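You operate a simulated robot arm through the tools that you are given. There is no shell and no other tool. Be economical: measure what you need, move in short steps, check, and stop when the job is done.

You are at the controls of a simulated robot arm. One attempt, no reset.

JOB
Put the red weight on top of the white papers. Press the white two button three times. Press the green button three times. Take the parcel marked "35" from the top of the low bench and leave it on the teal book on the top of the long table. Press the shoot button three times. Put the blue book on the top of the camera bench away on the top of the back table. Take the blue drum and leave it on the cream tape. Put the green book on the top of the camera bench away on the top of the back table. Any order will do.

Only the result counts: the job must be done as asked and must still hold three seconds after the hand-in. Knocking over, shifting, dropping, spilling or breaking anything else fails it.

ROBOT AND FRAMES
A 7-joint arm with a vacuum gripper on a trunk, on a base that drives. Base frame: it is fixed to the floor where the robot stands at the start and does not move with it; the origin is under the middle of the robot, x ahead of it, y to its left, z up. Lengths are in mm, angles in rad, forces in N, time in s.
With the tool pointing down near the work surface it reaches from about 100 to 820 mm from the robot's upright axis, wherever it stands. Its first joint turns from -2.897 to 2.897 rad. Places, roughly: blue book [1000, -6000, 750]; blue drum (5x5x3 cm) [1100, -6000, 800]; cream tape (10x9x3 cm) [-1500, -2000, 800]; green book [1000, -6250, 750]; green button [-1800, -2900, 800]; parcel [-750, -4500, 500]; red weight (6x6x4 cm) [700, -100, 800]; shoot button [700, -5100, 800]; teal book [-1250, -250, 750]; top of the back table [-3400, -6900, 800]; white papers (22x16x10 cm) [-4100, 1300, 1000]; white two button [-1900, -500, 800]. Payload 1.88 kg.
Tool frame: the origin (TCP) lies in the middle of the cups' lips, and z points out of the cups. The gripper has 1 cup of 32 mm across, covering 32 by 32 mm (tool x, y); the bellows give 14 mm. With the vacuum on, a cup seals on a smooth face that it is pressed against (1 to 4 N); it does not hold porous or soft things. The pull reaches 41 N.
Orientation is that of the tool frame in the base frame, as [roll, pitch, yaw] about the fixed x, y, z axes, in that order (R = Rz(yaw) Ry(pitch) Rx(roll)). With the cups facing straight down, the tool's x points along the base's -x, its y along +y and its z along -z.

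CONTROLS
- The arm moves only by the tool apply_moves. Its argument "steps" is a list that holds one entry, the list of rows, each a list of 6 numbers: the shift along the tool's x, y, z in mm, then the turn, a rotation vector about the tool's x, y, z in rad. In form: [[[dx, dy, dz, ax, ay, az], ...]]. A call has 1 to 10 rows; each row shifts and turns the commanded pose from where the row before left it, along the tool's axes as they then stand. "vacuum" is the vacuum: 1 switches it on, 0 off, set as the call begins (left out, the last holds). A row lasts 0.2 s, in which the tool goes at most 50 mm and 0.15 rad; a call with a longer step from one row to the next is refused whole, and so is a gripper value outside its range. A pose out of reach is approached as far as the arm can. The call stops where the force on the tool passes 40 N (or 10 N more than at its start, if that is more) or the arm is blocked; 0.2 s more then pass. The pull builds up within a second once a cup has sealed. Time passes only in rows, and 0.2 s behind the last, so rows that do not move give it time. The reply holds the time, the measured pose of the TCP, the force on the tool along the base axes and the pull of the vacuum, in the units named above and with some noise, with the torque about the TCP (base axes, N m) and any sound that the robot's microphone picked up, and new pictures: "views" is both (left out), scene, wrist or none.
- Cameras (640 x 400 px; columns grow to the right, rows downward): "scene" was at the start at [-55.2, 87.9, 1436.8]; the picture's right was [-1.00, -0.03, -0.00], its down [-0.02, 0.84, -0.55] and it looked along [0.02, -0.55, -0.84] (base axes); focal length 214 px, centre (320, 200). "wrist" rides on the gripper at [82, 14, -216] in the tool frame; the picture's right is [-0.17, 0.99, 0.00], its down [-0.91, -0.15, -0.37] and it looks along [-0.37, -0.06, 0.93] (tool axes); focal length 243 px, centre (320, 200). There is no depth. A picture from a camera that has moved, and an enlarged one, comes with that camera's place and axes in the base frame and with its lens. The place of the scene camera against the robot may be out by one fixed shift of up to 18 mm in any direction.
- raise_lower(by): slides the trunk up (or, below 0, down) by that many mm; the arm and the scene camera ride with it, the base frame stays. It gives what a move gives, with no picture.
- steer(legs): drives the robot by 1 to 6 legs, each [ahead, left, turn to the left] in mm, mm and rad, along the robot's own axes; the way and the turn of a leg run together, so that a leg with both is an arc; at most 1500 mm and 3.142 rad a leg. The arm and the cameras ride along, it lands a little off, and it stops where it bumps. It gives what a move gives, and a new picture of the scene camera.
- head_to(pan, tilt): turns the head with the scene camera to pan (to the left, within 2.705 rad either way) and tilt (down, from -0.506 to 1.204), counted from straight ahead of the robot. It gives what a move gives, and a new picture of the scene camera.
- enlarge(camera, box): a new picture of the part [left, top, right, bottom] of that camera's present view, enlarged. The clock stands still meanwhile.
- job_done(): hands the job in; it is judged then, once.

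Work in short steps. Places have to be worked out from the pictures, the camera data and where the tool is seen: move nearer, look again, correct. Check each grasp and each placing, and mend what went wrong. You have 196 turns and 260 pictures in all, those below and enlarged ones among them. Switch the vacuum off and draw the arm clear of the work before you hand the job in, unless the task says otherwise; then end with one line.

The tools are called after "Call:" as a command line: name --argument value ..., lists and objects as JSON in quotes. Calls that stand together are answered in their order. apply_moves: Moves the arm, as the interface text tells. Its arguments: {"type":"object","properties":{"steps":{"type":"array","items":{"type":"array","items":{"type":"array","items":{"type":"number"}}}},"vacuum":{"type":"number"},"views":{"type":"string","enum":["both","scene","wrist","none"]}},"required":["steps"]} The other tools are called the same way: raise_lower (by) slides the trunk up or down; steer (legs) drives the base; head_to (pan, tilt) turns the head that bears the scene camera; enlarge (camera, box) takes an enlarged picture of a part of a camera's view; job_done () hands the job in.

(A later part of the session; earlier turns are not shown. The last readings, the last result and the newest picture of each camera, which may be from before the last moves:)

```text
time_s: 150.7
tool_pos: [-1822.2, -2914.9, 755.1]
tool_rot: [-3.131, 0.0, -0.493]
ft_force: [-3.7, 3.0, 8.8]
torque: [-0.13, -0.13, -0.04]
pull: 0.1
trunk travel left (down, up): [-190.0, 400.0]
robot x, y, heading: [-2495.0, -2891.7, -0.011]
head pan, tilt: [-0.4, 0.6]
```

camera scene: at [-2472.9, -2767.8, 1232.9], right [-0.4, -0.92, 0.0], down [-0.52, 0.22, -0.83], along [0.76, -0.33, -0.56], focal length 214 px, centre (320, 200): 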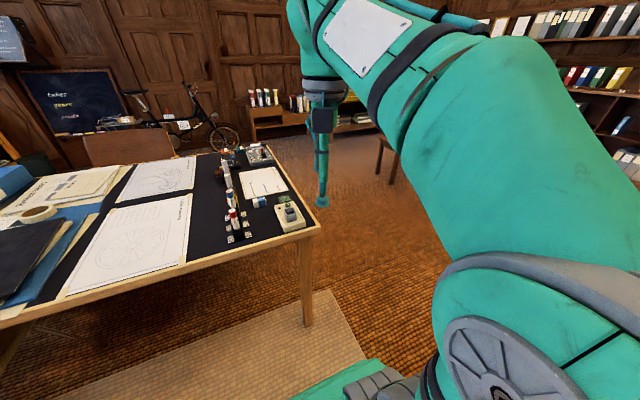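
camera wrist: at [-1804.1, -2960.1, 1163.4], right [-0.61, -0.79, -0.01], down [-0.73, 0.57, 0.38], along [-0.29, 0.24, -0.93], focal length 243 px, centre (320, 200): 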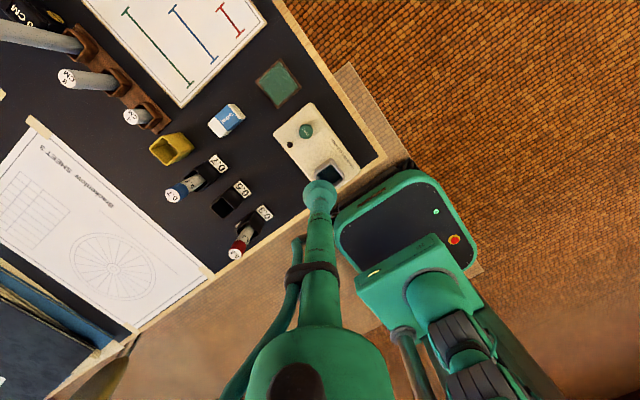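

The torque hints contact is at the (+x,−y) side of the cup. I lift, look at the button once more.

Call:
apply_moves --steps '[[[0, 0, -10, 0, 0, 0], [0, 0, -20, 0, 0, 0], [-40, 0, -20, 0, 0, 0], [0, 0, 0, 0, 0, 0]]]' --views "none"

Call:
enlarge --camera "wrist" --box '[240, 60, 400, 160]'

```text
time_s: 151.7
tool_pos: [-1856.9, -2897.5, 803.9]
tool_rot: [-3.135, -0.001, -0.493]
ft_force: [0.0, 0.1, -0.4]
torque: [-0.02, 0.03, -0.01]
pull: 0.0
trunk travel left (down, up): [-190.0, 400.0]
robot x, y, heading: [-2499.8, -2887.0, -0.012]
head pan, tilt: [-0.4, 0.6]
```

```text
4.00 times, centred on (320, 110) of wrist
camera zoom: at [-1790.6, -2952.3, 1019.8], right [-0.61, -0.79, -0.01], down [-0.73, 0.57, 0.38], along [-0.29, 0.24, -0.93], focal length 970 px, centre (320, 560)
```

zoom: 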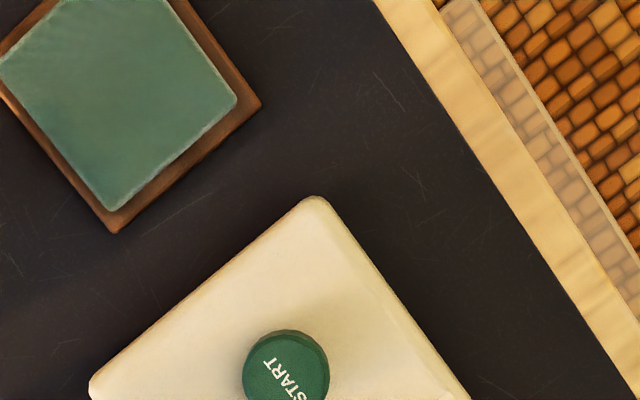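

The button is where I thought (-1822,-2913), but it seems to fit inside the cup's mouth. I offset by ~12 mm so the rim lands on the button, and press.

Call:
apply_moves --steps '[[[26.9, -4.8, 0, 0, 0, 0], [0, 0, 20, 0, 0, 0], [0, 0, 10, 0, 0, 0], [0, 0, 3, 0, 0, 0], [0, 0, 3, 0, 0, 0], [0, 0, 3, 0, 0, 0]]]' --views "none"

Call:
enlarge --camera "wrist" --box '[240, 120, 400, 220]'

```text
time_s: 153.1
tool_pos: [-1831.0, -2906.9, 763.2]
tool_rot: [-3.134, -0.003, -0.493]
ft_force: [0.2, 1.0, 3.9]
torque: [-0.08, -0.03, -0.01]
pull: 0.2
trunk travel left (down, up): [-190.0, 400.0]
robot x, y, heading: [-2497.5, -2893.7, -0.006]
head pan, tilt: [-0.4, 0.6]
heard: click
```

```text
4.00 times, centred on (320, 170) of wrist
camera zoom: at [-1765.7, -2960.9, 979.5], right [-0.61, -0.79, -0.01], down [-0.73, 0.57, 0.37], along [-0.29, 0.24, -0.93], focal length 970 px, centre (320, 320)
```

zoom: 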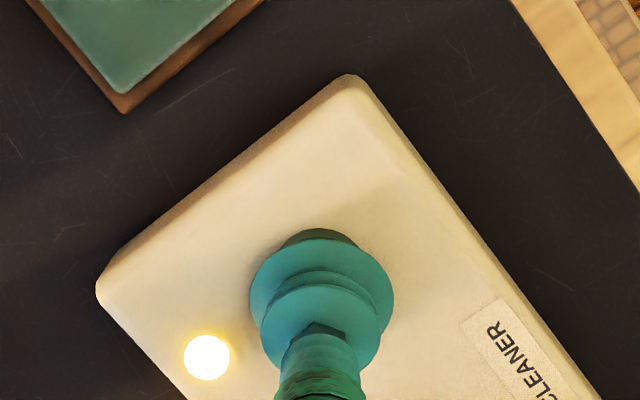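

Click, and the lamp is lit. I release and press two more times, each in its own call to count clicks.

Call:
apply_moves --steps '[[[0, 0, -8, 0, 0, 0], [0, 0, -8, 0, 0, 0], [0, 0, 0, 0, 0, 0], [0, 0, 6, 0, 0, 0], [0, 0, 5, 0, 0, 0], [0, 0, 5, 0, 0, 0], [0, 0, 1, 0, 0, 0]]]' --views "none"

Call:
apply_moves --steps '[[[0, 0, -9, 0, 0, 0], [0, 0, -8, 0, 0, 0], [0, 0, 0, 0, 0, 0]]]' --views "none"

Call:
enlarge --camera "wrist" --box '[240, 120, 400, 220]'

```text
time_s: 154.7
tool_pos: [-1831.6, -2905.8, 761.7]
tool_rot: [-3.134, 0.0, -0.493]
ft_force: [-0.7, 1.7, 3.6]
torque: [-0.09, -0.01, 0.04]
pull: 0.1
trunk travel left (down, up): [-190.0, 400.0]
robot x, y, heading: [-2497.0, -2893.1, -0.007]
head pan, tilt: [-0.4, 0.6]
heard: click
```

```text
time_s: 155.5
tool_pos: [-1830.4, -2905.7, 779.8]
tool_rot: [-3.134, 0.0, -0.492]
ft_force: [-0.2, 1.5, 0.9]
torque: [0.03, 0.01, 0.0]
pull: 0.1
trunk travel left (down, up): [-190.0, 400.0]
robot x, y, heading: [-2494.5, -2887.1, -0.014]
head pan, tilt: [-0.4, 0.6]
```

```text
4.00 times, centred on (320, 170) of wrist
camera zoom: at [-1765.0, -2960.2, 994.8], right [-0.61, -0.79, -0.01], down [-0.73, 0.57, 0.38], along [-0.29, 0.24, -0.93], focal length 970 px, centre (320, 320)
```

zoom: 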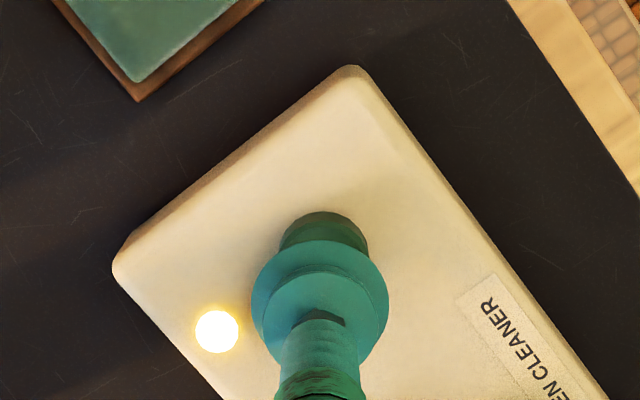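

Two clicks so far. Third press, then lift clear.

Call:
apply_moves --steps '[[[0, 0, 7, 0, 0, 0], [0, 0, 5, 0, 0, 0], [0, 0, 5, 0, 0, 0], [0, 0, 0.5, 0, 0, 0], [0, 0, -8, 0, 0, 0], [0, 0, -10, 0, 0, 0], [0, 0, -45, 0, 0, 0], [0, 0, -45, 0, 0, 0], [0, 0, -45, 0, 0, 0]]]' --views "wrist"

```text
time_s: 157.5
tool_pos: [-1828.4, -2907.6, 913.1]
tool_rot: [-3.136, 0.005, -0.492]
ft_force: [1.4, 0.7, -1.0]
torque: [-0.01, 0.17, -0.03]
pull: 0.0
trunk travel left (down, up): [-190.0, 400.0]
robot x, y, heading: [-2499.7, -2893.6, -0.014]
head pan, tilt: [-0.4, 0.6]
heard: click
camera wrist: at [-1760.6, -2960.7, 1129.2], right [-0.61, -0.79, 0.0], down [-0.73, 0.57, 0.38], along [-0.3, 0.24, -0.93], focal length 243 px, centre (320, 200)
```

wrist: 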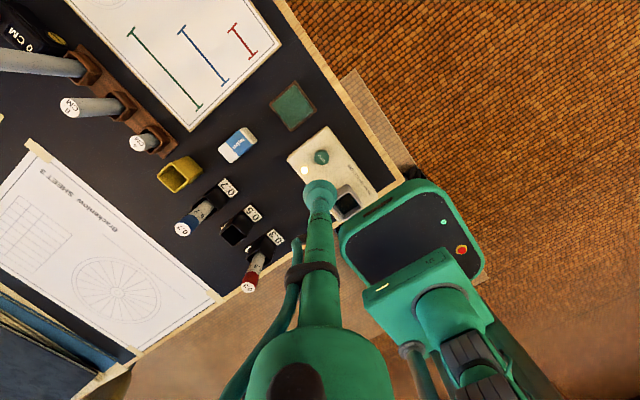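

Three green clicks done. I retract the arm and look south and south‑east for the way to the benches.

Call:
apply_moves --steps '[[[-37, 19.6, -5, 0, 0, 0], [-37, 19.6, -5, 0, 0, 0], [-37, 19.6, -5, 0, 0, 0], [-37, 19.6, -5, 0, 0, 0], [-37, 19.6, -5, 0, 0, 0], [-37, 19.6, -5, 0, 0, 0], [-37, 19.6, -5, 0, 0, 0]]]' --views "none"

Call:
raise_lower --by 100

Call:
head_to --pan -1.57 --tilt 0.5

Call:
steer --legs '[[-100, 0, -1.57]]'

Call:
head_to --pan 0.6 --tilt 0.4

```text
time_s: 159.1
tool_pos: [-2123.3, -2902.2, 947.4]
tool_rot: [-3.133, 0.003, -0.495]
ft_force: [0.0, 0.3, -1.0]
torque: [-0.04, 0.07, 0.0]
pull: 0.1
trunk travel left (down, up): [-190.0, 400.0]
robot x, y, heading: [-2498.5, -2890.6, -0.004]
head pan, tilt: [-0.4, 0.6]
```

```text
time_s: 160.4
tool_pos: [-2122.1, -2902.2, 1048.0]
tool_rot: [-3.135, -0.001, -0.496]
ft_force: [-0.3, 0.0, 0.1]
torque: [0.02, 0.02, 0.03]
pull: 0.1
trunk travel left (down, up): [-290.0, 300.0]
robot x, y, heading: [-2498.3, -2891.9, -0.01]
head pan, tilt: [-0.4, 0.6]
```

```text
time_s: 161.8
tool_pos: [-2122.6, -2901.4, 1048.3]
tool_rot: [-3.133, 0.0, -0.494]
ft_force: [0.2, 0.4, -1.1]
torque: [0.01, -0.01, 0.0]
pull: 0.1
trunk travel left (down, up): [-290.0, 300.0]
robot x, y, heading: [-2499.6, -2893.1, -0.009]
head pan, tilt: [-1.571, 0.499]
camera scene: at [-2554.8, -2823.7, 1342.0], right [-1.0, 0.01, 0.0], down [0.0, 0.48, -0.88], along [-0.01, -0.88, -0.48], focal length 214 px, centre (320, 200)
```

scene: 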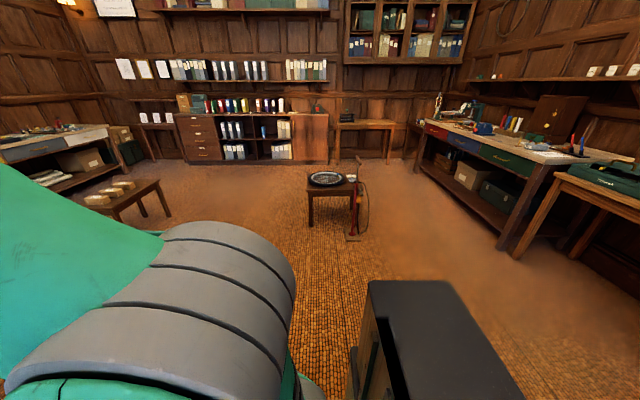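

```text
time_s: 166.1
tool_pos: [-2583.5, -3202.7, 1048.9]
tool_rot: [-3.132, 0.001, -2.1]
ft_force: [-0.1, 0.3, 0.6]
torque: [0.01, -0.01, 0.0]
pull: 0.0
trunk travel left (down, up): [-290.0, 300.0]
robot x, y, heading: [-2557.9, -2828.4, -1.613]
head pan, tilt: [-1.571, 0.499]
camera scene: at [-2480.5, -2776.7, 1342.0], right [0.04, 1.0, 0.0], down [0.48, -0.02, -0.88], along [-0.88, 0.04, -0.48], focal length 214 px, centre (320, 200)
```

scene: 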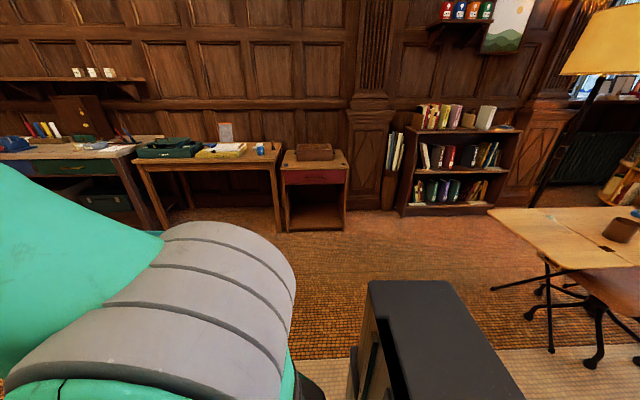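

```text
time_s: 168.2
tool_pos: [-2583.6, -3203.0, 1049.0]
tool_rot: [-3.133, 0.0, -2.099]
ft_force: [0.8, 1.2, 0.5]
torque: [0.03, -0.01, -0.02]
pull: 0.1
trunk travel left (down, up): [-290.0, 300.0]
robot x, y, heading: [-2560.6, -2824.9, -1.615]
head pan, tilt: [0.6, 0.4]
camera scene: at [-2340.8, -2859.4, 1351.2], right [-0.85, -0.53, 0.0], down [-0.21, 0.33, -0.92], along [0.49, -0.78, -0.39], focal length 214 px, centre (320, 200)
```

scene: 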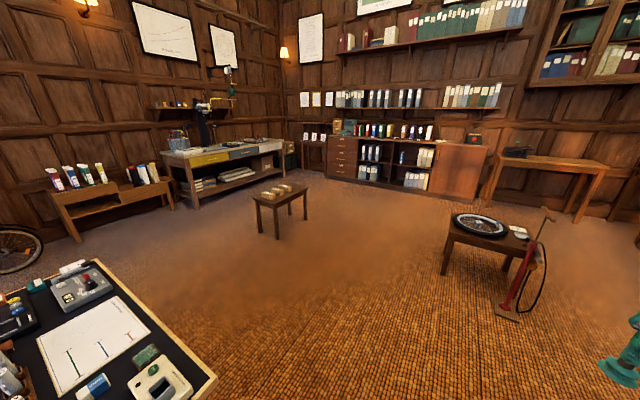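

The parcels are on the small low bench at about (-705,-4550). I drive south then east to stand north of it.

Call:
steer --legs '[[900, 0, 0.04], [0, 1450, 0]]'

Call:
head_to --pan 0.2 --tilt 0.7

```text
time_s: 179.8
tool_pos: [-1152.1, -4144.6, 1048.9]
tool_rot: [-3.133, 0.0, -2.092]
ft_force: [-0.3, 0.5, -0.6]
torque: [0.0, 0.0, 0.06]
pull: 0.1
trunk travel left (down, up): [-290.0, 300.0]
robot x, y, heading: [-1133.3, -3771.9, -1.611]
head pan, tilt: [0.6, 0.4]
camera scene: at [-911.7, -3800.2, 1351.2], right [-0.85, -0.53, 0.0], down [-0.21, 0.33, -0.92], along [0.49, -0.78, -0.39], focal length 214 px, centre (320, 200)
```

scene: 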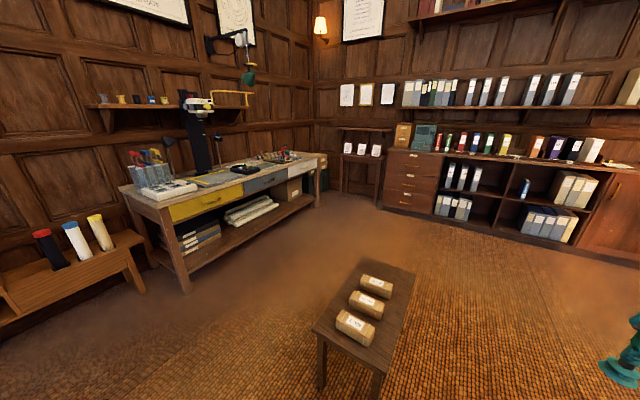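

```text
time_s: 180.6
tool_pos: [-1152.0, -4145.2, 1048.3]
tool_rot: [-3.133, 0.001, -2.091]
ft_force: [-0.4, 0.9, -0.3]
torque: [-0.02, -0.03, 0.02]
pull: 0.1
trunk travel left (down, up): [-290.0, 300.0]
robot x, y, heading: [-1130.9, -3768.8, -1.607]
head pan, tilt: [0.201, 0.7]
camera scene: at [-947.2, -3805.7, 1324.4], right [-0.99, -0.16, 0.0], down [-0.11, 0.63, -0.77], along [0.13, -0.75, -0.64], focal length 214 px, centre (320, 200)
```

scene: 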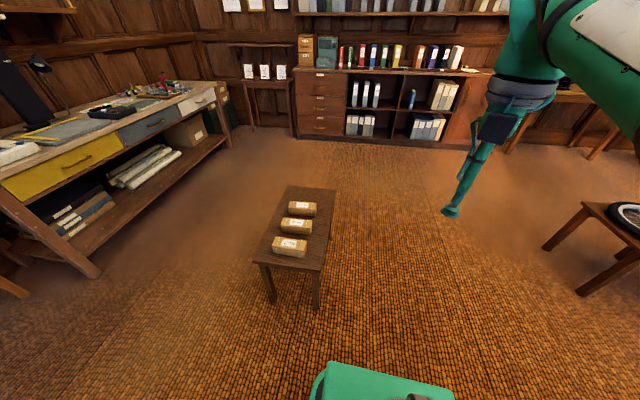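

Call:
enlarge --camera "scene" --box '[250, 180, 346, 240]'

Call:
enlarge --camera "scene" --box '[256, 220, 336, 270]'

```text
6.67 times, centred on (298, 210) of scene
camera zoom: at [-947.2, -3805.7, 1324.4], right [-0.99, -0.16, 0.0], down [-0.11, 0.63, -0.77], along [0.13, -0.75, -0.64], focal length 1430 px, centre (467, 133)
```

zoom: 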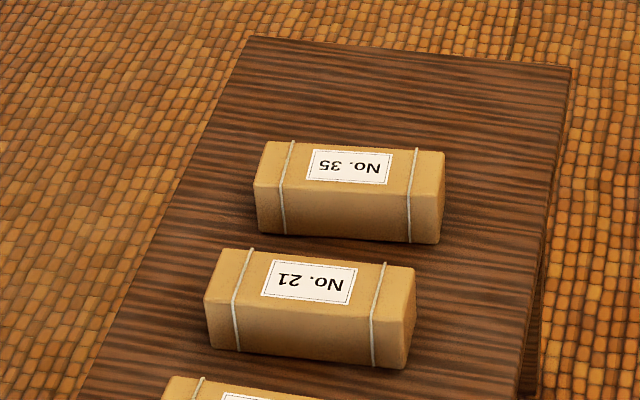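

```text
8.00 times, centred on (296, 245) of scene
camera zoom: at [-947.2, -3805.7, 1324.4], right [-0.99, -0.16, 0.0], down [-0.11, 0.63, -0.77], along [0.13, -0.75, -0.64], focal length 1716 px, centre (512, -160)
```

zoom: 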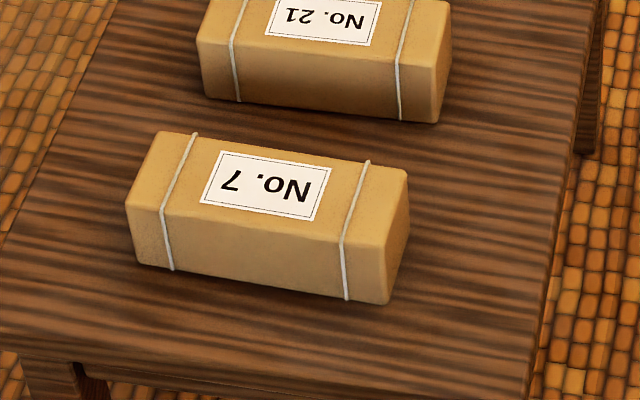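

Parcel No. 35 is the southernmost, at about (-691,-4690). I approach the bench from the west side and face +x.

Call:
steer --legs '[[880, -100, 0], [0, 0, 1.607]]'

Call:
head_to --pan -0.2 --tilt 0.9

```text
time_s: 189.2
tool_pos: [-898.1, -4671.1, 1047.9]
tool_rot: [-3.134, 0.002, -0.513]
ft_force: [0.8, -0.3, 0.6]
torque: [-0.02, 0.01, 0.05]
pull: 0.1
trunk travel left (down, up): [-290.0, 300.0]
robot x, y, heading: [-1272.0, -4648.5, -0.031]
head pan, tilt: [0.201, 0.7]
camera scene: at [-1241.7, -4476.2, 1324.3], right [0.17, -0.99, 0.0], down [-0.63, -0.11, -0.76], along [0.75, 0.13, -0.64], focal length 214 px, centre (320, 200)
```

scene: 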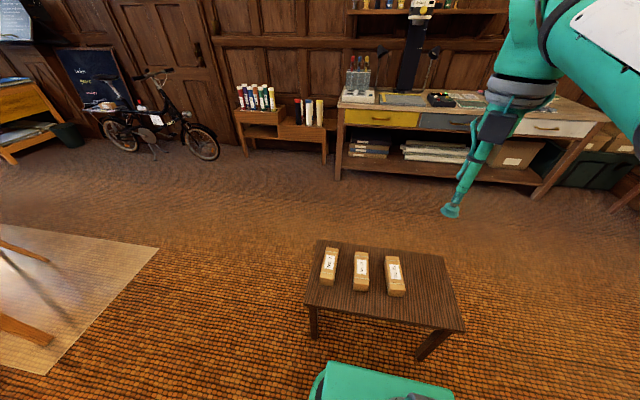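

```text
time_s: 190.1
tool_pos: [-899.6, -4669.7, 1049.6]
tool_rot: [-3.133, 0.0, -0.516]
ft_force: [0.6, -0.6, 0.8]
torque: [-0.02, 0.03, -0.01]
pull: 0.0
trunk travel left (down, up): [-290.0, 300.0]
robot x, y, heading: [-1271.4, -4651.5, -0.036]
head pan, tilt: [-0.201, 0.901]
camera scene: at [-1252.0, -4507.9, 1308.2], right [-0.23, -0.97, 0.0], down [-0.76, 0.18, -0.62], along [0.6, -0.14, -0.78], focal length 214 px, centre (320, 200)
```

scene: 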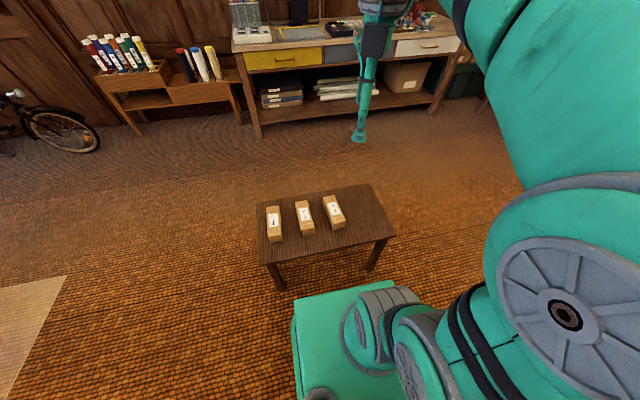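

I lower the trunk fully and move the tool above the parcel.

Call:
raise_lower --by -288

Call:
apply_moves --steps '[[[37.4, -15, 0, 0, 0, 0], [37.4, -15, 0, 0, 0, 0], [37.4, -15, 0, 0, 0, 0], [37.4, -15, 0, 0, 0, 0], [37.4, -15, 0, 0, 0, 0], [0, 0, 0, 0, 0, 0]]]' --views "wrist"

```text
time_s: 193.0
tool_pos: [-898.1, -4669.6, 761.7]
tool_rot: [-3.132, 0.0, -0.514]
ft_force: [0.3, -0.2, -0.3]
torque: [0.03, -0.03, 0.01]
pull: 0.0
trunk travel left (down, up): [-2.0, 588.0]
robot x, y, heading: [-1276.8, -4651.3, -0.032]
head pan, tilt: [-0.201, 0.901]
```

```text
time_s: 194.4
tool_pos: [-701.6, -4697.5, 765.0]
tool_rot: [-3.134, 0.0, -0.515]
ft_force: [0.1, 0.4, -0.2]
torque: [-0.03, -0.01, 0.02]
pull: 0.1
trunk travel left (down, up): [-2.0, 588.0]
robot x, y, heading: [-1273.8, -4654.7, -0.036]
head pan, tilt: [-0.201, 0.901]
camera wrist: at [-637.3, -4753.9, 982.2], right [-0.63, -0.78, -0.01], down [-0.72, 0.58, 0.38], along [-0.29, 0.24, -0.93], focal length 243 px, centre (320, 200)
```

wrist: 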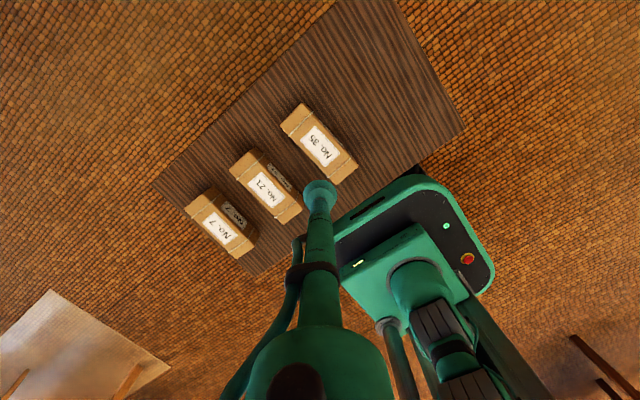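

The parcel is just about below. I descend to ~590 and check.

Call:
apply_moves --steps '[[[6, 5, 45, 0, 0, 0], [0, 0, 45, 0, 0, 0], [0, 0, 45, 0, 0, 0], [0, 0, 35, 0, 0, 0], [0, 0, 0, 0, 0, 0]]]' --views "wrist"

Call:
enlarge --camera "wrist" --box '[240, 120, 400, 220]'

```text
time_s: 195.6
tool_pos: [-696.1, -4703.6, 592.4]
tool_rot: [-3.134, 0.0, -0.514]
ft_force: [-0.7, -0.1, 0.2]
torque: [0.02, -0.04, 0.04]
pull: 0.1
trunk travel left (down, up): [-2.0, 588.0]
robot x, y, heading: [-1272.7, -4651.6, -0.033]
head pan, tilt: [-0.201, 0.901]
camera wrist: at [-631.5, -4758.4, 809.1], right [-0.63, -0.78, -0.01], down [-0.72, 0.58, 0.38], along [-0.29, 0.24, -0.93], focal length 243 px, centre (320, 200)
```

wrist: 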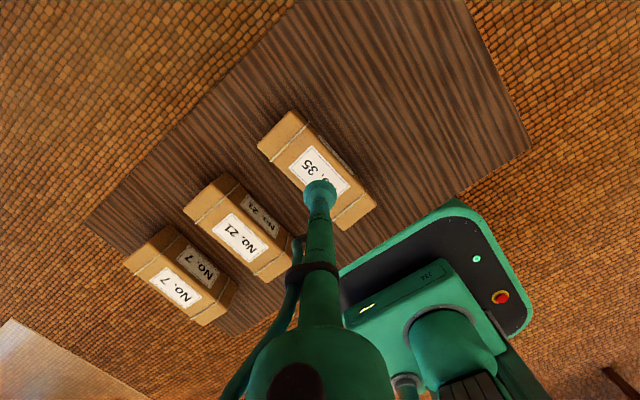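

```text
4.00 times, centred on (320, 170) of wrist
camera zoom: at [-631.5, -4758.4, 809.1], right [-0.63, -0.78, -0.01], down [-0.72, 0.58, 0.38], along [-0.29, 0.24, -0.93], focal length 970 px, centre (320, 320)
```

zoom: 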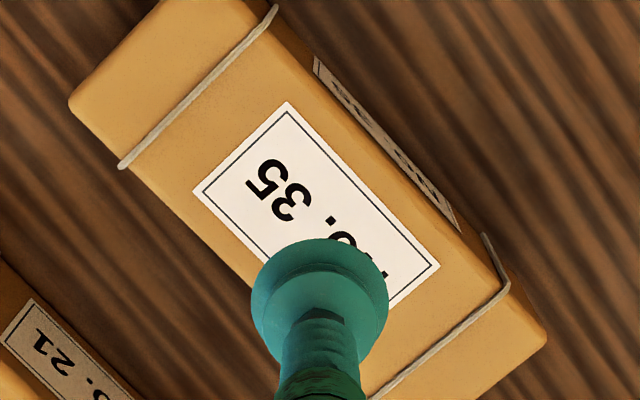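

Label centre ≈(-694,-4705), top ~535. I descend with vacuum on.

Call:
apply_moves --steps '[[[2.7, 0.7, 20, 0, 0, 0], [0, 0, 15, 0, 0, 0], [0, 0, 8, 0, 0, 0], [0, 0, 5, 0, 0, 0], [0, 0, 4, 0, 0, 0]]]' --vacuum 1 --views "none"

```text
time_s: 196.8
tool_pos: [-694.6, -4705.4, 540.1]
tool_rot: [-3.134, -0.001, -0.514]
ft_force: [0.4, -0.1, 0.4]
torque: [-0.01, 0.01, 0.0]
pull: 0.0
trunk travel left (down, up): [-2.0, 588.0]
robot x, y, heading: [-1277.7, -4650.8, -0.029]
head pan, tilt: [-0.201, 0.901]
```

Call:
apply_moves --steps '[[[0, 0, 4, 0, 0, 0], [0, 0, 4, 0, 0, 0], [0, 0, 4, 0, 0, 0], [0, 0, 3, 0, 0, 0]]]' --views "none"

```text
time_s: 197.8
tool_pos: [-694.5, -4704.4, 522.7]
tool_rot: [-3.135, 0.002, -0.515]
ft_force: [0.9, -0.5, -0.2]
torque: [-0.05, -0.04, 0.01]
pull: 40.9
trunk travel left (down, up): [-2.0, 588.0]
robot x, y, heading: [-1276.1, -4652.8, -0.033]
head pan, tilt: [-0.201, 0.901]
```

Sealed. I lift straight up and check.

Call:
apply_moves --steps '[[[0, 0, -10, 0, 0, 0], [0, 0, -30, 0, 0, 0], [0, 0, -45, 0, 0, 0], [0, 0, -45, 0, 0, 0], [0, 0, -45, 0, 0, 0], [0, 0, -45, 0, 0, 0]]]' --views "wrist"

```text
time_s: 199.2
tool_pos: [-691.9, -4707.2, 746.1]
tool_rot: [-3.135, 0.002, -0.513]
ft_force: [0.9, 1.2, -4.8]
torque: [-0.04, 0.0, 0.01]
pull: 40.3
trunk travel left (down, up): [-2.0, 588.0]
robot x, y, heading: [-1271.6, -4650.6, -0.034]
head pan, tilt: [-0.201, 0.901]
camera wrist: at [-627.4, -4763.8, 961.1], right [-0.63, -0.78, -0.01], down [-0.72, 0.58, 0.38], along [-0.29, 0.24, -0.93], focal length 243 px, centre (320, 200)
```

wrist: 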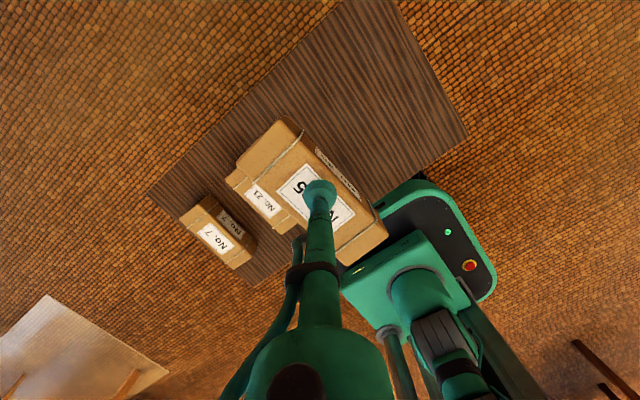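

Parcel held. I retract, raise the trunk, then drive north and east around the long table's end.

Call:
apply_moves --steps '[[[-37, 12.6, 0, 0, 0, 0], [-37, 12.6, 0, 0, 0, 0], [-37, 12.6, 0, 0, 0, 0], [-37, 12.6, 0, 0, 0, 0], [-37, 12.6, 0, 0, 0, 0]]]' --views "none"

Call:
raise_lower --by 300

Call:
steer --legs '[[0, 1050, 0.03], [1150, 0, 0]]'

Call:
head_to --pan 1.57 --tilt 0.5

```text
time_s: 200.4
tool_pos: [-885.4, -4669.1, 743.2]
tool_rot: [-3.135, 0.003, -0.515]
ft_force: [-0.2, 0.0, -4.7]
torque: [-0.03, 0.07, 0.0]
pull: 40.5
trunk travel left (down, up): [-2.0, 588.0]
robot x, y, heading: [-1274.3, -4651.7, -0.031]
head pan, tilt: [-0.201, 0.901]
```

```text
time_s: 203.4
tool_pos: [-885.9, -4669.4, 1045.2]
tool_rot: [-3.134, -0.001, -0.515]
ft_force: [0.3, -0.3, -5.1]
torque: [-0.05, -0.05, -0.01]
pull: 41.0
trunk travel left (down, up): [-302.0, 288.0]
robot x, y, heading: [-1271.6, -4650.4, -0.03]
head pan, tilt: [-0.201, 0.901]
```

```text
time_s: 214.3
tool_pos: [305.0, -3648.7, 1043.9]
tool_rot: [-3.134, -0.001, -0.506]
ft_force: [0.8, -0.1, -4.5]
torque: [0.01, -0.01, -0.03]
pull: 40.7
trunk travel left (down, up): [-302.0, 288.0]
robot x, y, heading: [-80.4, -3628.5, -0.022]
head pan, tilt: [-0.201, 0.901]
camera scene: at [-62.2, -3490.1, 1320.2], right [-0.22, -0.97, 0.0], down [-0.76, 0.17, -0.62], along [0.61, -0.14, -0.78], focal length 214 px, centre (320, 200)
```

scene: 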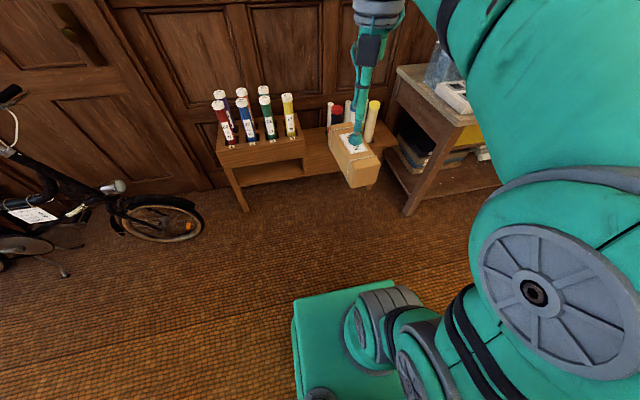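

```text
time_s: 216.1
tool_pos: [305.9, -3648.8, 1044.3]
tool_rot: [-3.136, 0.002, -0.506]
ft_force: [-0.5, 0.3, -4.1]
torque: [-0.02, -0.02, 0.02]
pull: 40.5
trunk travel left (down, up): [-302.0, 288.0]
robot x, y, heading: [-83.9, -3634.1, -0.024]
head pan, tilt: [1.571, 0.499]
camera scene: at [-133.6, -3382.3, 1354.0], right [1.0, -0.02, 0.0], down [-0.01, -0.48, -0.88], along [0.02, 0.88, -0.48], focal length 214 px, centre (320, 200)
```

scene: 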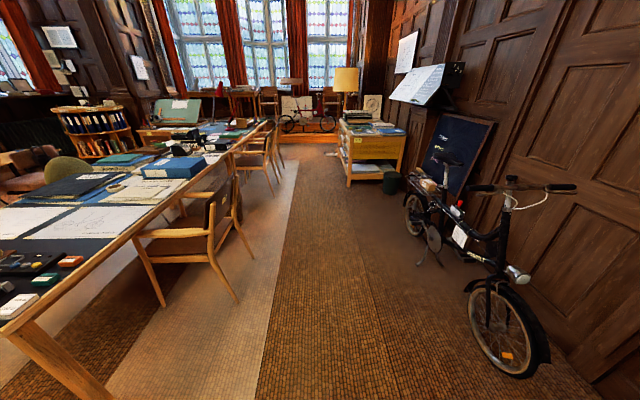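

The corridor north is open (chairs to the west, bike to the east). I turn to face north and drive along x≈-100.

Call:
steer --legs '[[0, 0, 1.594], [1480, 0, 0], [1480, 0, 0]]'

Call:
head_to --pan 0.6 --tilt 0.6

```text
time_s: 234.1
tool_pos: [-79.4, -316.0, 1044.7]
tool_rot: [-3.133, -0.001, 1.085]
ft_force: [0.4, 0.4, -3.4]
torque: [0.02, -0.05, -0.04]
pull: 40.8
trunk travel left (down, up): [-302.0, 288.0]
robot x, y, heading: [-87.9, -703.7, 1.576]
head pan, tilt: [1.571, 0.499]
camera scene: at [-339.7, -769.4, 1354.0], right [0.0, 1.0, 0.0], down [0.48, 0.0, -0.88], along [-0.88, 0.0, -0.48], focal length 214 px, centre (320, 200)
```

scene: 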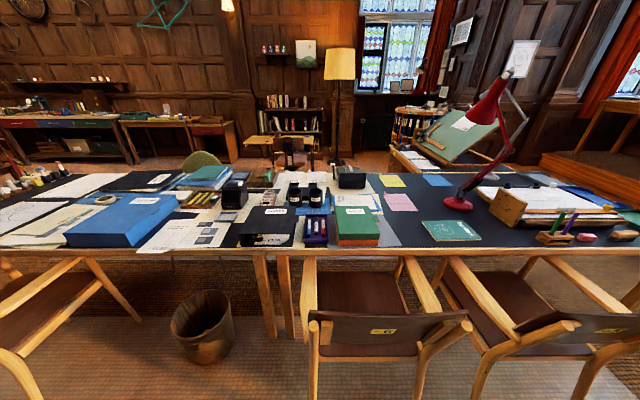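

```text
time_s: 235.4
tool_pos: [-79.1, -315.4, 1045.1]
tool_rot: [-3.134, 0.001, 1.084]
ft_force: [-0.4, 0.1, -4.1]
torque: [0.04, -0.04, 0.0]
pull: 40.9
trunk travel left (down, up): [-302.0, 288.0]
robot x, y, heading: [-84.8, -706.0, 1.576]
head pan, tilt: [0.6, 0.6]
camera scene: at [-298.5, -696.6, 1344.9], right [0.83, 0.56, 0.0], down [0.32, -0.47, -0.83], along [-0.47, 0.68, -0.56], focal length 214 px, centre (320, 200)
```

scene: 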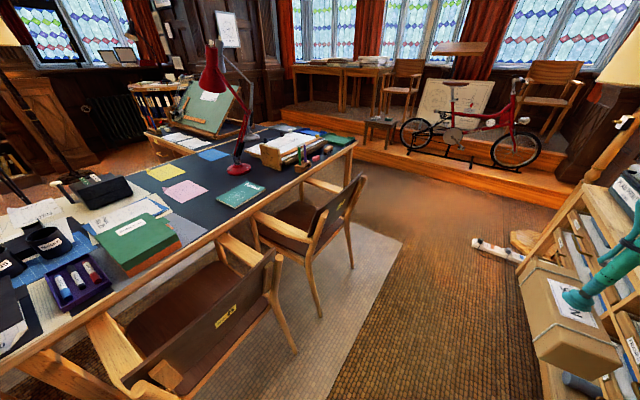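

Chair backs stand at x≈-705…-724; the teal book lies at about (-1147,-156). I go to (-85,-166), face west, and move to x≈-370.

Call:
steer --legs '[[540, 0, 0], [0, 0, 1.566], [280, 0, 0]]'

Call:
head_to --pan 0 --tilt 0.8

```text
time_s: 243.8
tool_pos: [-744.5, -104.0, 1044.5]
tool_rot: [-3.134, 0.002, 2.593]
ft_force: [0.3, 0.2, -4.2]
torque: [0.04, 0.01, -0.01]
pull: 41.0
trunk travel left (down, up): [-302.0, 288.0]
robot x, y, heading: [-355.3, -136.1, 3.077]
head pan, tilt: [0.6, 0.6]
camera scene: at [-381.3, -353.4, 1344.9], right [-0.51, 0.86, 0.0], down [0.49, 0.29, -0.83], along [-0.71, -0.42, -0.56], focal length 214 px, centre (320, 200)
```

scene: 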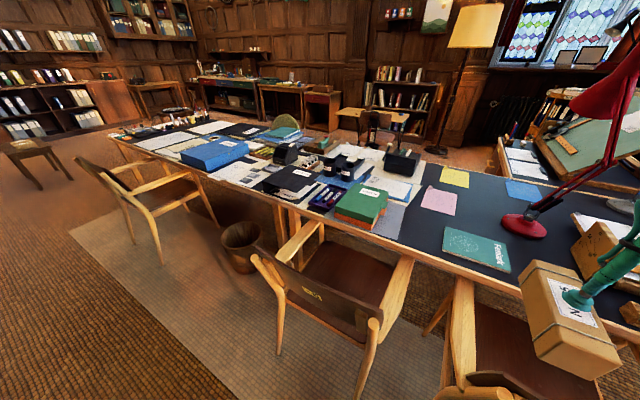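

```text
time_s: 244.8
tool_pos: [-745.6, -103.1, 1045.5]
tool_rot: [-3.134, -0.001, 2.594]
ft_force: [-0.1, -0.4, -4.5]
torque: [0.01, 0.0, 0.02]
pull: 40.5
trunk travel left (down, up): [-302.0, 288.0]
robot x, y, heading: [-357.4, -134.7, 3.079]
head pan, tilt: [0.0, 0.799]
camera scene: at [-386.0, -303.1, 1328.1], right [0.06, 1.0, 0.0], down [0.72, -0.04, -0.7], along [-0.7, 0.04, -0.72], focal length 214 px, centre (320, 200)
```

scene: 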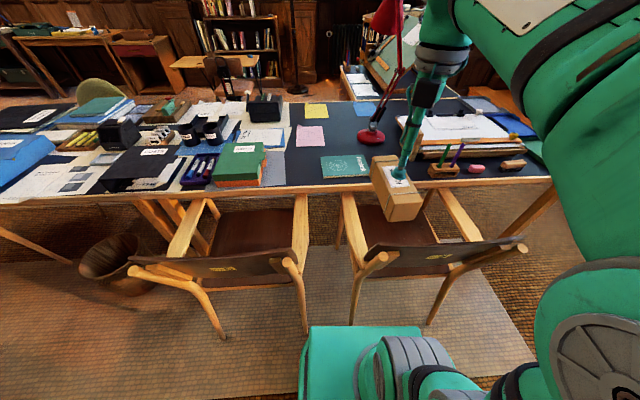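

There's ~90 mm to the chair legs. I raise the tool by arm, lower the trunk for reach, creep 35 mm ahead, then extend over the book.

Call:
apply_moves --steps '[[[0, 0, -40, 0, 0, 0], [0, 0, -40, 0, 0, 0], [0, 0, -40, 0, 0, 0], [0, 0, -40, 0, 0, 0]]]' --views "none"

Call:
raise_lower --by -200

Call:
steer --legs '[[35, 0, 0]]'

Call:
apply_moves --steps '[[[35.4, -28.4, 0, 0, 0, 0], [35.4, -28.4, 0, 0, 0, 0], [35.4, -28.4, 0, 0, 0, 0], [35.4, -28.4, 0, 0, 0, 0], [35.4, -28.4, 0, 0, 0, 0], [35.4, -28.4, 0, 0, 0, 0], [0, 0, 0, 0, 0, 0]]]' --views "both"

```text
time_s: 245.8
tool_pos: [-736.8, -105.9, 1168.6]
tool_rot: [-3.134, 0.002, 2.595]
ft_force: [0.2, -0.1, -3.6]
torque: [0.01, 0.01, 0.02]
pull: 40.6
out of reach, approached as far as the arm can: row 4
trunk travel left (down, up): [-302.0, 288.0]
robot x, y, heading: [-356.1, -137.3, 3.079]
head pan, tilt: [0.0, 0.799]
```

```text
time_s: 247.9
tool_pos: [-737.8, -105.9, 968.9]
tool_rot: [-3.134, 0.001, 2.594]
ft_force: [-0.2, -0.1, -3.5]
torque: [0.02, 0.0, 0.0]
pull: 41.0
trunk travel left (down, up): [-102.0, 488.0]
robot x, y, heading: [-359.2, -134.7, 3.082]
head pan, tilt: [0.0, 0.799]
```

```text
time_s: 248.9
tool_pos: [-766.6, -104.3, 967.2]
tool_rot: [-3.137, 0.003, 2.596]
ft_force: [1.0, -1.1, -4.1]
torque: [-0.01, -0.01, 0.01]
pull: 40.9
trunk travel left (down, up): [-102.0, 488.0]
robot x, y, heading: [-388.0, -131.1, 3.08]
head pan, tilt: [0.0, 0.799]
stopped in leg 1: the robot was blocked; the commanded pose is now the measured one
camera scene: at [-415.8, -301.2, 1128.1], right [0.06, 1.0, 0.0], down [0.72, -0.05, -0.7], along [-0.7, 0.04, -0.72], focal length 214 px, centre (320, 200)
```

scene: 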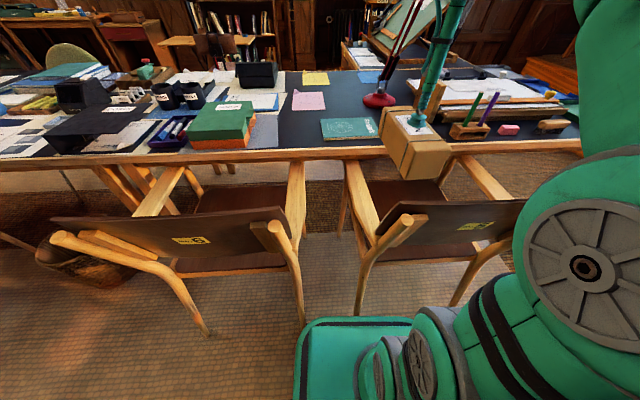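

```text
time_s: 250.5
tool_pos: [-971.3, -137.1, 909.1]
tool_rot: [-3.135, 0.003, 2.596]
ft_force: [-0.1, 0.3, -3.8]
torque: [0.07, -0.01, 0.03]
pull: 40.3
out of reach, approached as far as the arm can: row 2, 3, 4, 5, 6
trunk travel left (down, up): [-102.0, 488.0]
robot x, y, heading: [-385.4, -134.2, 3.079]
head pan, tilt: [0.0, 0.799]
camera scene: at [-416.0, -301.2, 1128.1], right [0.06, 1.0, 0.0], down [0.72, -0.05, -0.7], along [-0.7, 0.04, -0.72], focal length 214 px, centre (320, 200)
camera wrist: at [-1034.2, -82.6, 1125.3], right [0.65, 0.76, -0.01], down [0.7, -0.6, 0.38], along [0.28, -0.25, -0.93], focal length 243 px, centre (320, 200)
```

scene: 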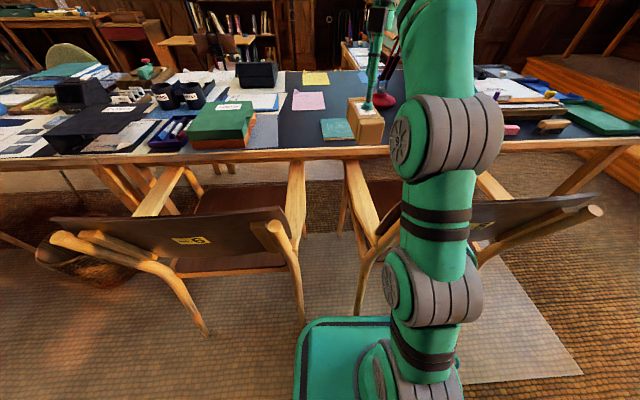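
wrist: 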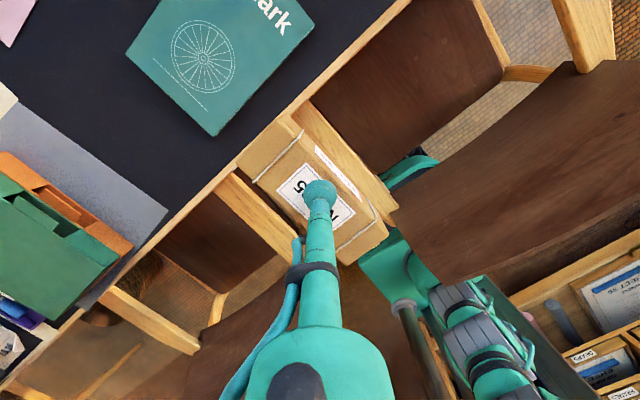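

The base lightly touched a chair leg; I back off slightly. The tool height was too high relative to the shoulder, so I raise the trunk while lowering the tool by arm.

Call:
steer --legs '[[-12, 0, 0]]'

Call:
raise_lower --by 230

Call:
apply_moves --steps '[[[0, 0, 45, 0, 0, 0], [0, 0, 45, 0, 0, 0], [0, 0, 45, 0, 0, 0], [0, 0, 45, 0, 0, 0], [0, 0, 45, 0, 0, 0], [0, 0, 20, 0, 0, 0]]]' --views "wrist"

```text
time_s: 251.2
tool_pos: [-958.8, -137.6, 909.9]
tool_rot: [-3.136, 0.002, 2.594]
ft_force: [0.3, -0.4, -3.8]
torque: [0.05, 0.03, 0.0]
pull: 40.3
trunk travel left (down, up): [-102.0, 488.0]
robot x, y, heading: [-374.6, -132.2, 3.077]
head pan, tilt: [0.0, 0.799]
camera scene: at [-403.7, -302.0, 1128.1], right [0.06, 1.0, 0.0], down [0.72, -0.04, -0.7], along [-0.7, 0.04, -0.72], focal length 214 px, centre (320, 200)
```

scene: 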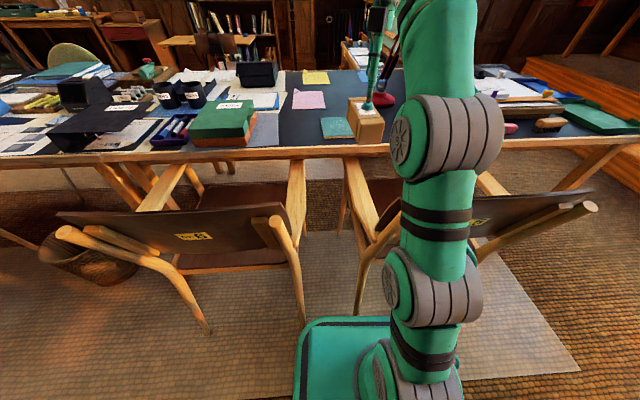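

```text
time_s: 253.7
tool_pos: [-959.1, -136.9, 1139.2]
tool_rot: [-3.136, 0.003, 2.595]
ft_force: [0.0, -0.1, -4.6]
torque: [0.05, 0.01, 0.0]
pull: 40.4
trunk travel left (down, up): [-332.0, 258.0]
robot x, y, heading: [-374.6, -131.3, 3.08]
head pan, tilt: [0.0, 0.799]
```

```text
time_s: 255.1
tool_pos: [-960.0, -140.8, 896.0]
tool_rot: [-3.137, 0.005, 2.596]
ft_force: [0.8, -0.3, -16.1]
torque: [0.06, -0.1, -0.03]
pull: 40.4
trunk travel left (down, up): [-332.0, 258.0]
robot x, y, heading: [-373.4, -132.6, 3.075]
head pan, tilt: [0.0, 0.799]
camera wrist: at [-1023.3, -85.8, 1111.5], right [0.65, 0.76, 0.0], down [0.7, -0.6, 0.38], along [0.28, -0.25, -0.93], focal length 243 px, centre (320, 200)
```

wrist: 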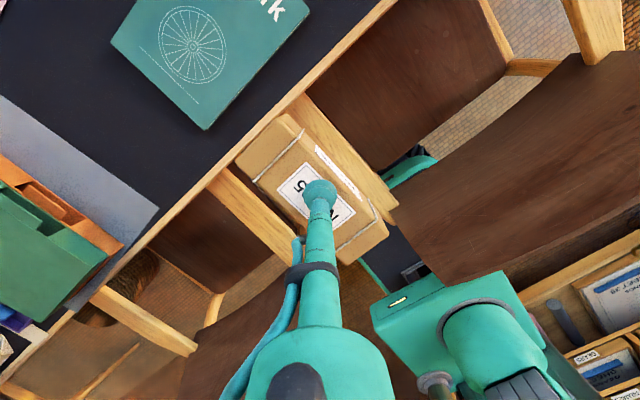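

Book spans x≈-1103…-1245, y≈-240…-32. I extend the parcel ~190 mm over it at this height.

Call:
apply_moves --steps '[[[32.4, -19.8, 0, 0, 0, 0], [32.4, -19.8, 0, 0, 0, 0], [32.4, -19.8, 0, 0, 0, 0], [32.4, -19.8, 0, 0, 0, 0], [32.4, -19.8, 0, 0, 0, 0], [0, 0, 0, 0, 0, 0]]]' --views "wrist"

```text
time_s: 256.6
tool_pos: [-1146.4, -144.7, 980.5]
tool_rot: [-3.071, -0.097, 2.591]
ft_force: [2.1, 0.0, 1.2]
torque: [0.02, 0.3, -0.02]
pull: 40.5
trunk travel left (down, up): [-332.0, 258.0]
robot x, y, heading: [-379.2, -134.3, 3.076]
head pan, tilt: [0.0, 0.799]
stopped in row 6: the arm was blocked; the commanded pose is now the measured one
camera wrist: at [-1183.8, -89.8, 1200.8], right [0.65, 0.76, -0.09], down [0.74, -0.6, 0.29], along [0.17, -0.25, -0.95], focal length 243 px, centre (320, 200)
```

wrist: 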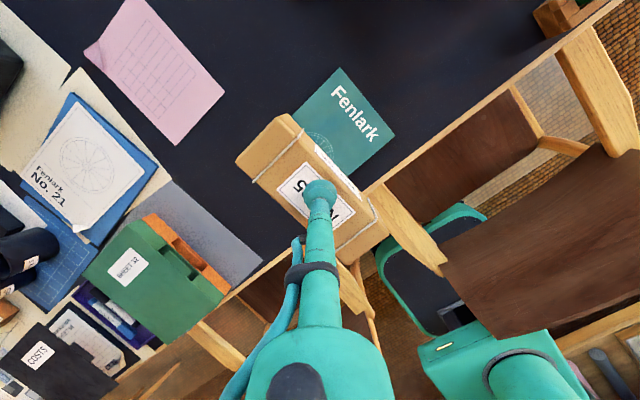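

The reach limit forced a tilt and rise. I retract a bit, straighten the tool, and then turn the parcel 90° so its long side lies along the book's near edge, which needs less reach.

Call:
apply_moves --steps '[[[-30, 18, 0, 0, 0, 0], [-30, 18, 0, -0.063, -0.097, 0], [0, 0, 0, 0, 0, 0]]]' --views "none"

Call:
apply_moves --steps '[[[0, 0, 0, 0, 0, -0.143], [0, 0, 0, 0, 0, -0.143], [0, 0, 0, 0, 0, -0.143], [0, 0, 0, 0, 0, -0.143], [0, 0, 0, 0, 0, -0.143], [0, 0, 0, 0, 0, -0.143], [0, 0, 0, 0, 0, -0.143], [0, 0, 0, 0, 0, -0.143], [0, 0, 0, 0, 0, -0.143], [0, 0, 0, 0, 0, -0.143]]]' --views "wrist"

```text
time_s: 257.4
tool_pos: [-1076.4, -146.2, 962.4]
tool_rot: [3.141, 0.012, 2.596]
ft_force: [0.4, -0.9, -2.6]
torque: [0.06, 0.08, 0.02]
pull: 40.8
trunk travel left (down, up): [-332.0, 258.0]
robot x, y, heading: [-369.1, -136.3, 3.077]
head pan, tilt: [0.0, 0.799]
```

```text
time_s: 259.6
tool_pos: [-1079.2, -145.0, 961.9]
tool_rot: [-3.13, 0.004, -2.254]
ft_force: [0.8, 0.5, -3.8]
torque: [-0.02, 0.05, 0.0]
pull: 40.8
trunk travel left (down, up): [-332.0, 258.0]
robot x, y, heading: [-378.3, -132.4, 3.077]
head pan, tilt: [0.0, 0.799]
camera wrist: at [-1144.6, -200.0, 1178.9], right [-0.66, 0.75, -0.01], down [0.69, 0.61, 0.38], along [0.29, 0.24, -0.93], focal length 243 px, centre (320, 200)
```

wrist: 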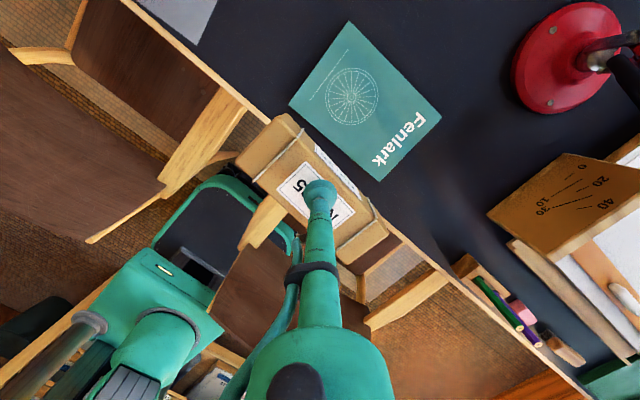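

The parcel is now parallel to the table edge. I lower the trunk and extend to about x=-1138.

Call:
raise_lower --by -120

Call:
apply_moves --steps '[[[12, 16, 0, 0, 0, 0], [12, 16, 0, 0, 0, 0], [12, 16, 0, 0, 0, 0], [0, 0, 0, 0, 0, 0]]]' --views "both"

```text
time_s: 261.1
tool_pos: [-1080.4, -144.3, 842.7]
tool_rot: [-3.129, 0.004, -2.257]
ft_force: [0.4, -1.1, -4.6]
torque: [-0.01, 0.03, 0.0]
pull: 40.7
trunk travel left (down, up): [-212.0, 378.0]
robot x, y, heading: [-376.7, -132.2, 3.077]
head pan, tilt: [0.0, 0.799]
```

```text
time_s: 262.1
tool_pos: [-1122.3, -142.9, 837.0]
tool_rot: [-3.129, 0.007, -2.259]
ft_force: [0.1, -0.7, -4.5]
torque: [0.0, 0.06, -0.01]
pull: 40.4
out of reach, approached as far as the arm can: row 3
trunk travel left (down, up): [-212.0, 378.0]
robot x, y, heading: [-374.7, -133.3, 3.079]
head pan, tilt: [0.0, 0.799]
camera scene: at [-403.9, -302.0, 1237.9], right [0.06, 1.0, 0.0], down [0.72, -0.04, -0.7], along [-0.7, 0.04, -0.72], focal length 214 px, centre (320, 200)
camera wrist: at [-1186.1, -198.9, 1052.4], right [-0.66, 0.75, -0.01], down [0.69, 0.61, 0.38], along [0.3, 0.24, -0.92], focal length 243 px, centre (320, 200)
```

scene: 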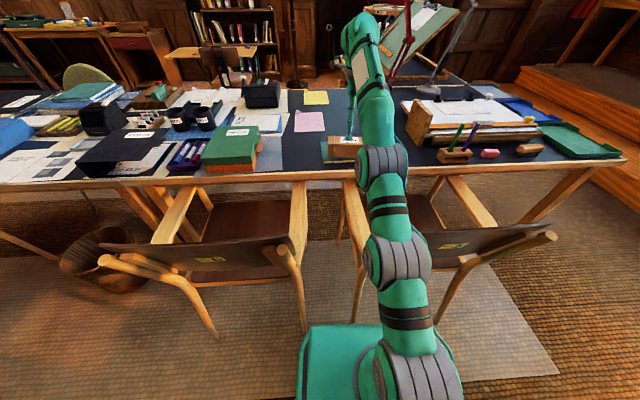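
wrist: 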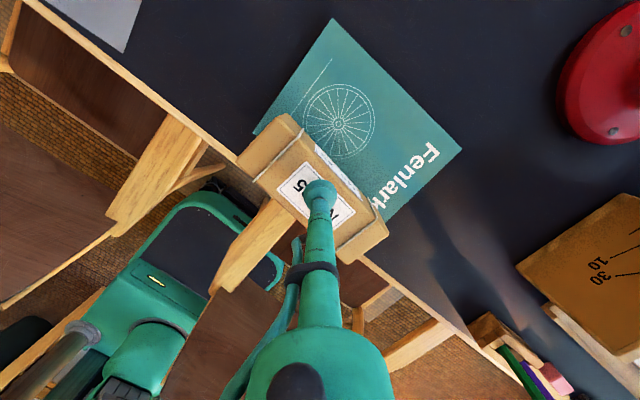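

Centre now at x≈-1122, book edge at -1108. I creep the robot 9 mm ahead for better overlap, then lower by trunk gently.

Call:
steer --legs '[[9, 0, 0]]'

Call:
enlarge --camera "wrist" --box '[220, 80, 412, 200]'

```text
time_s: 262.9
tool_pos: [-1129.6, -143.3, 837.8]
tool_rot: [-3.13, 0.003, -2.258]
ft_force: [0.0, 0.0, -4.4]
torque: [0.0, 0.04, 0.01]
pull: 40.4
trunk travel left (down, up): [-212.0, 378.0]
robot x, y, heading: [-380.0, -132.9, 3.075]
head pan, tilt: [0.0, 0.799]
camera scene: at [-412.6, -301.4, 1238.1], right [0.06, 1.0, 0.0], down [0.72, -0.04, -0.7], along [-0.7, 0.04, -0.72], focal length 214 px, centre (320, 200)
```

scene: 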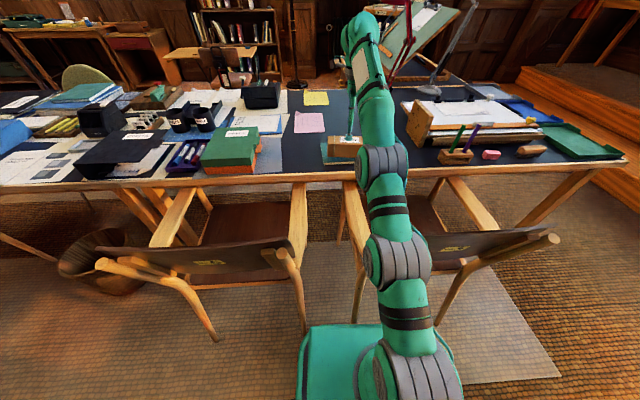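

```text
3.33 times, centred on (316, 140) of wrist
camera zoom: at [-1194.5, -198.2, 1054.0], right [-0.66, 0.75, -0.01], down [0.69, 0.61, 0.38], along [0.29, 0.24, -0.93], focal length 809 px, centre (333, 400)
```

zoom: 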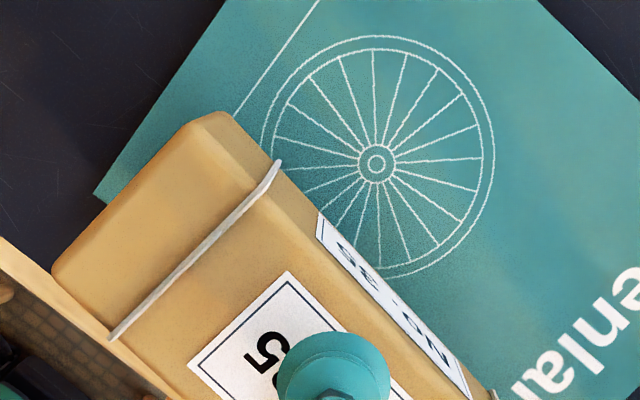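

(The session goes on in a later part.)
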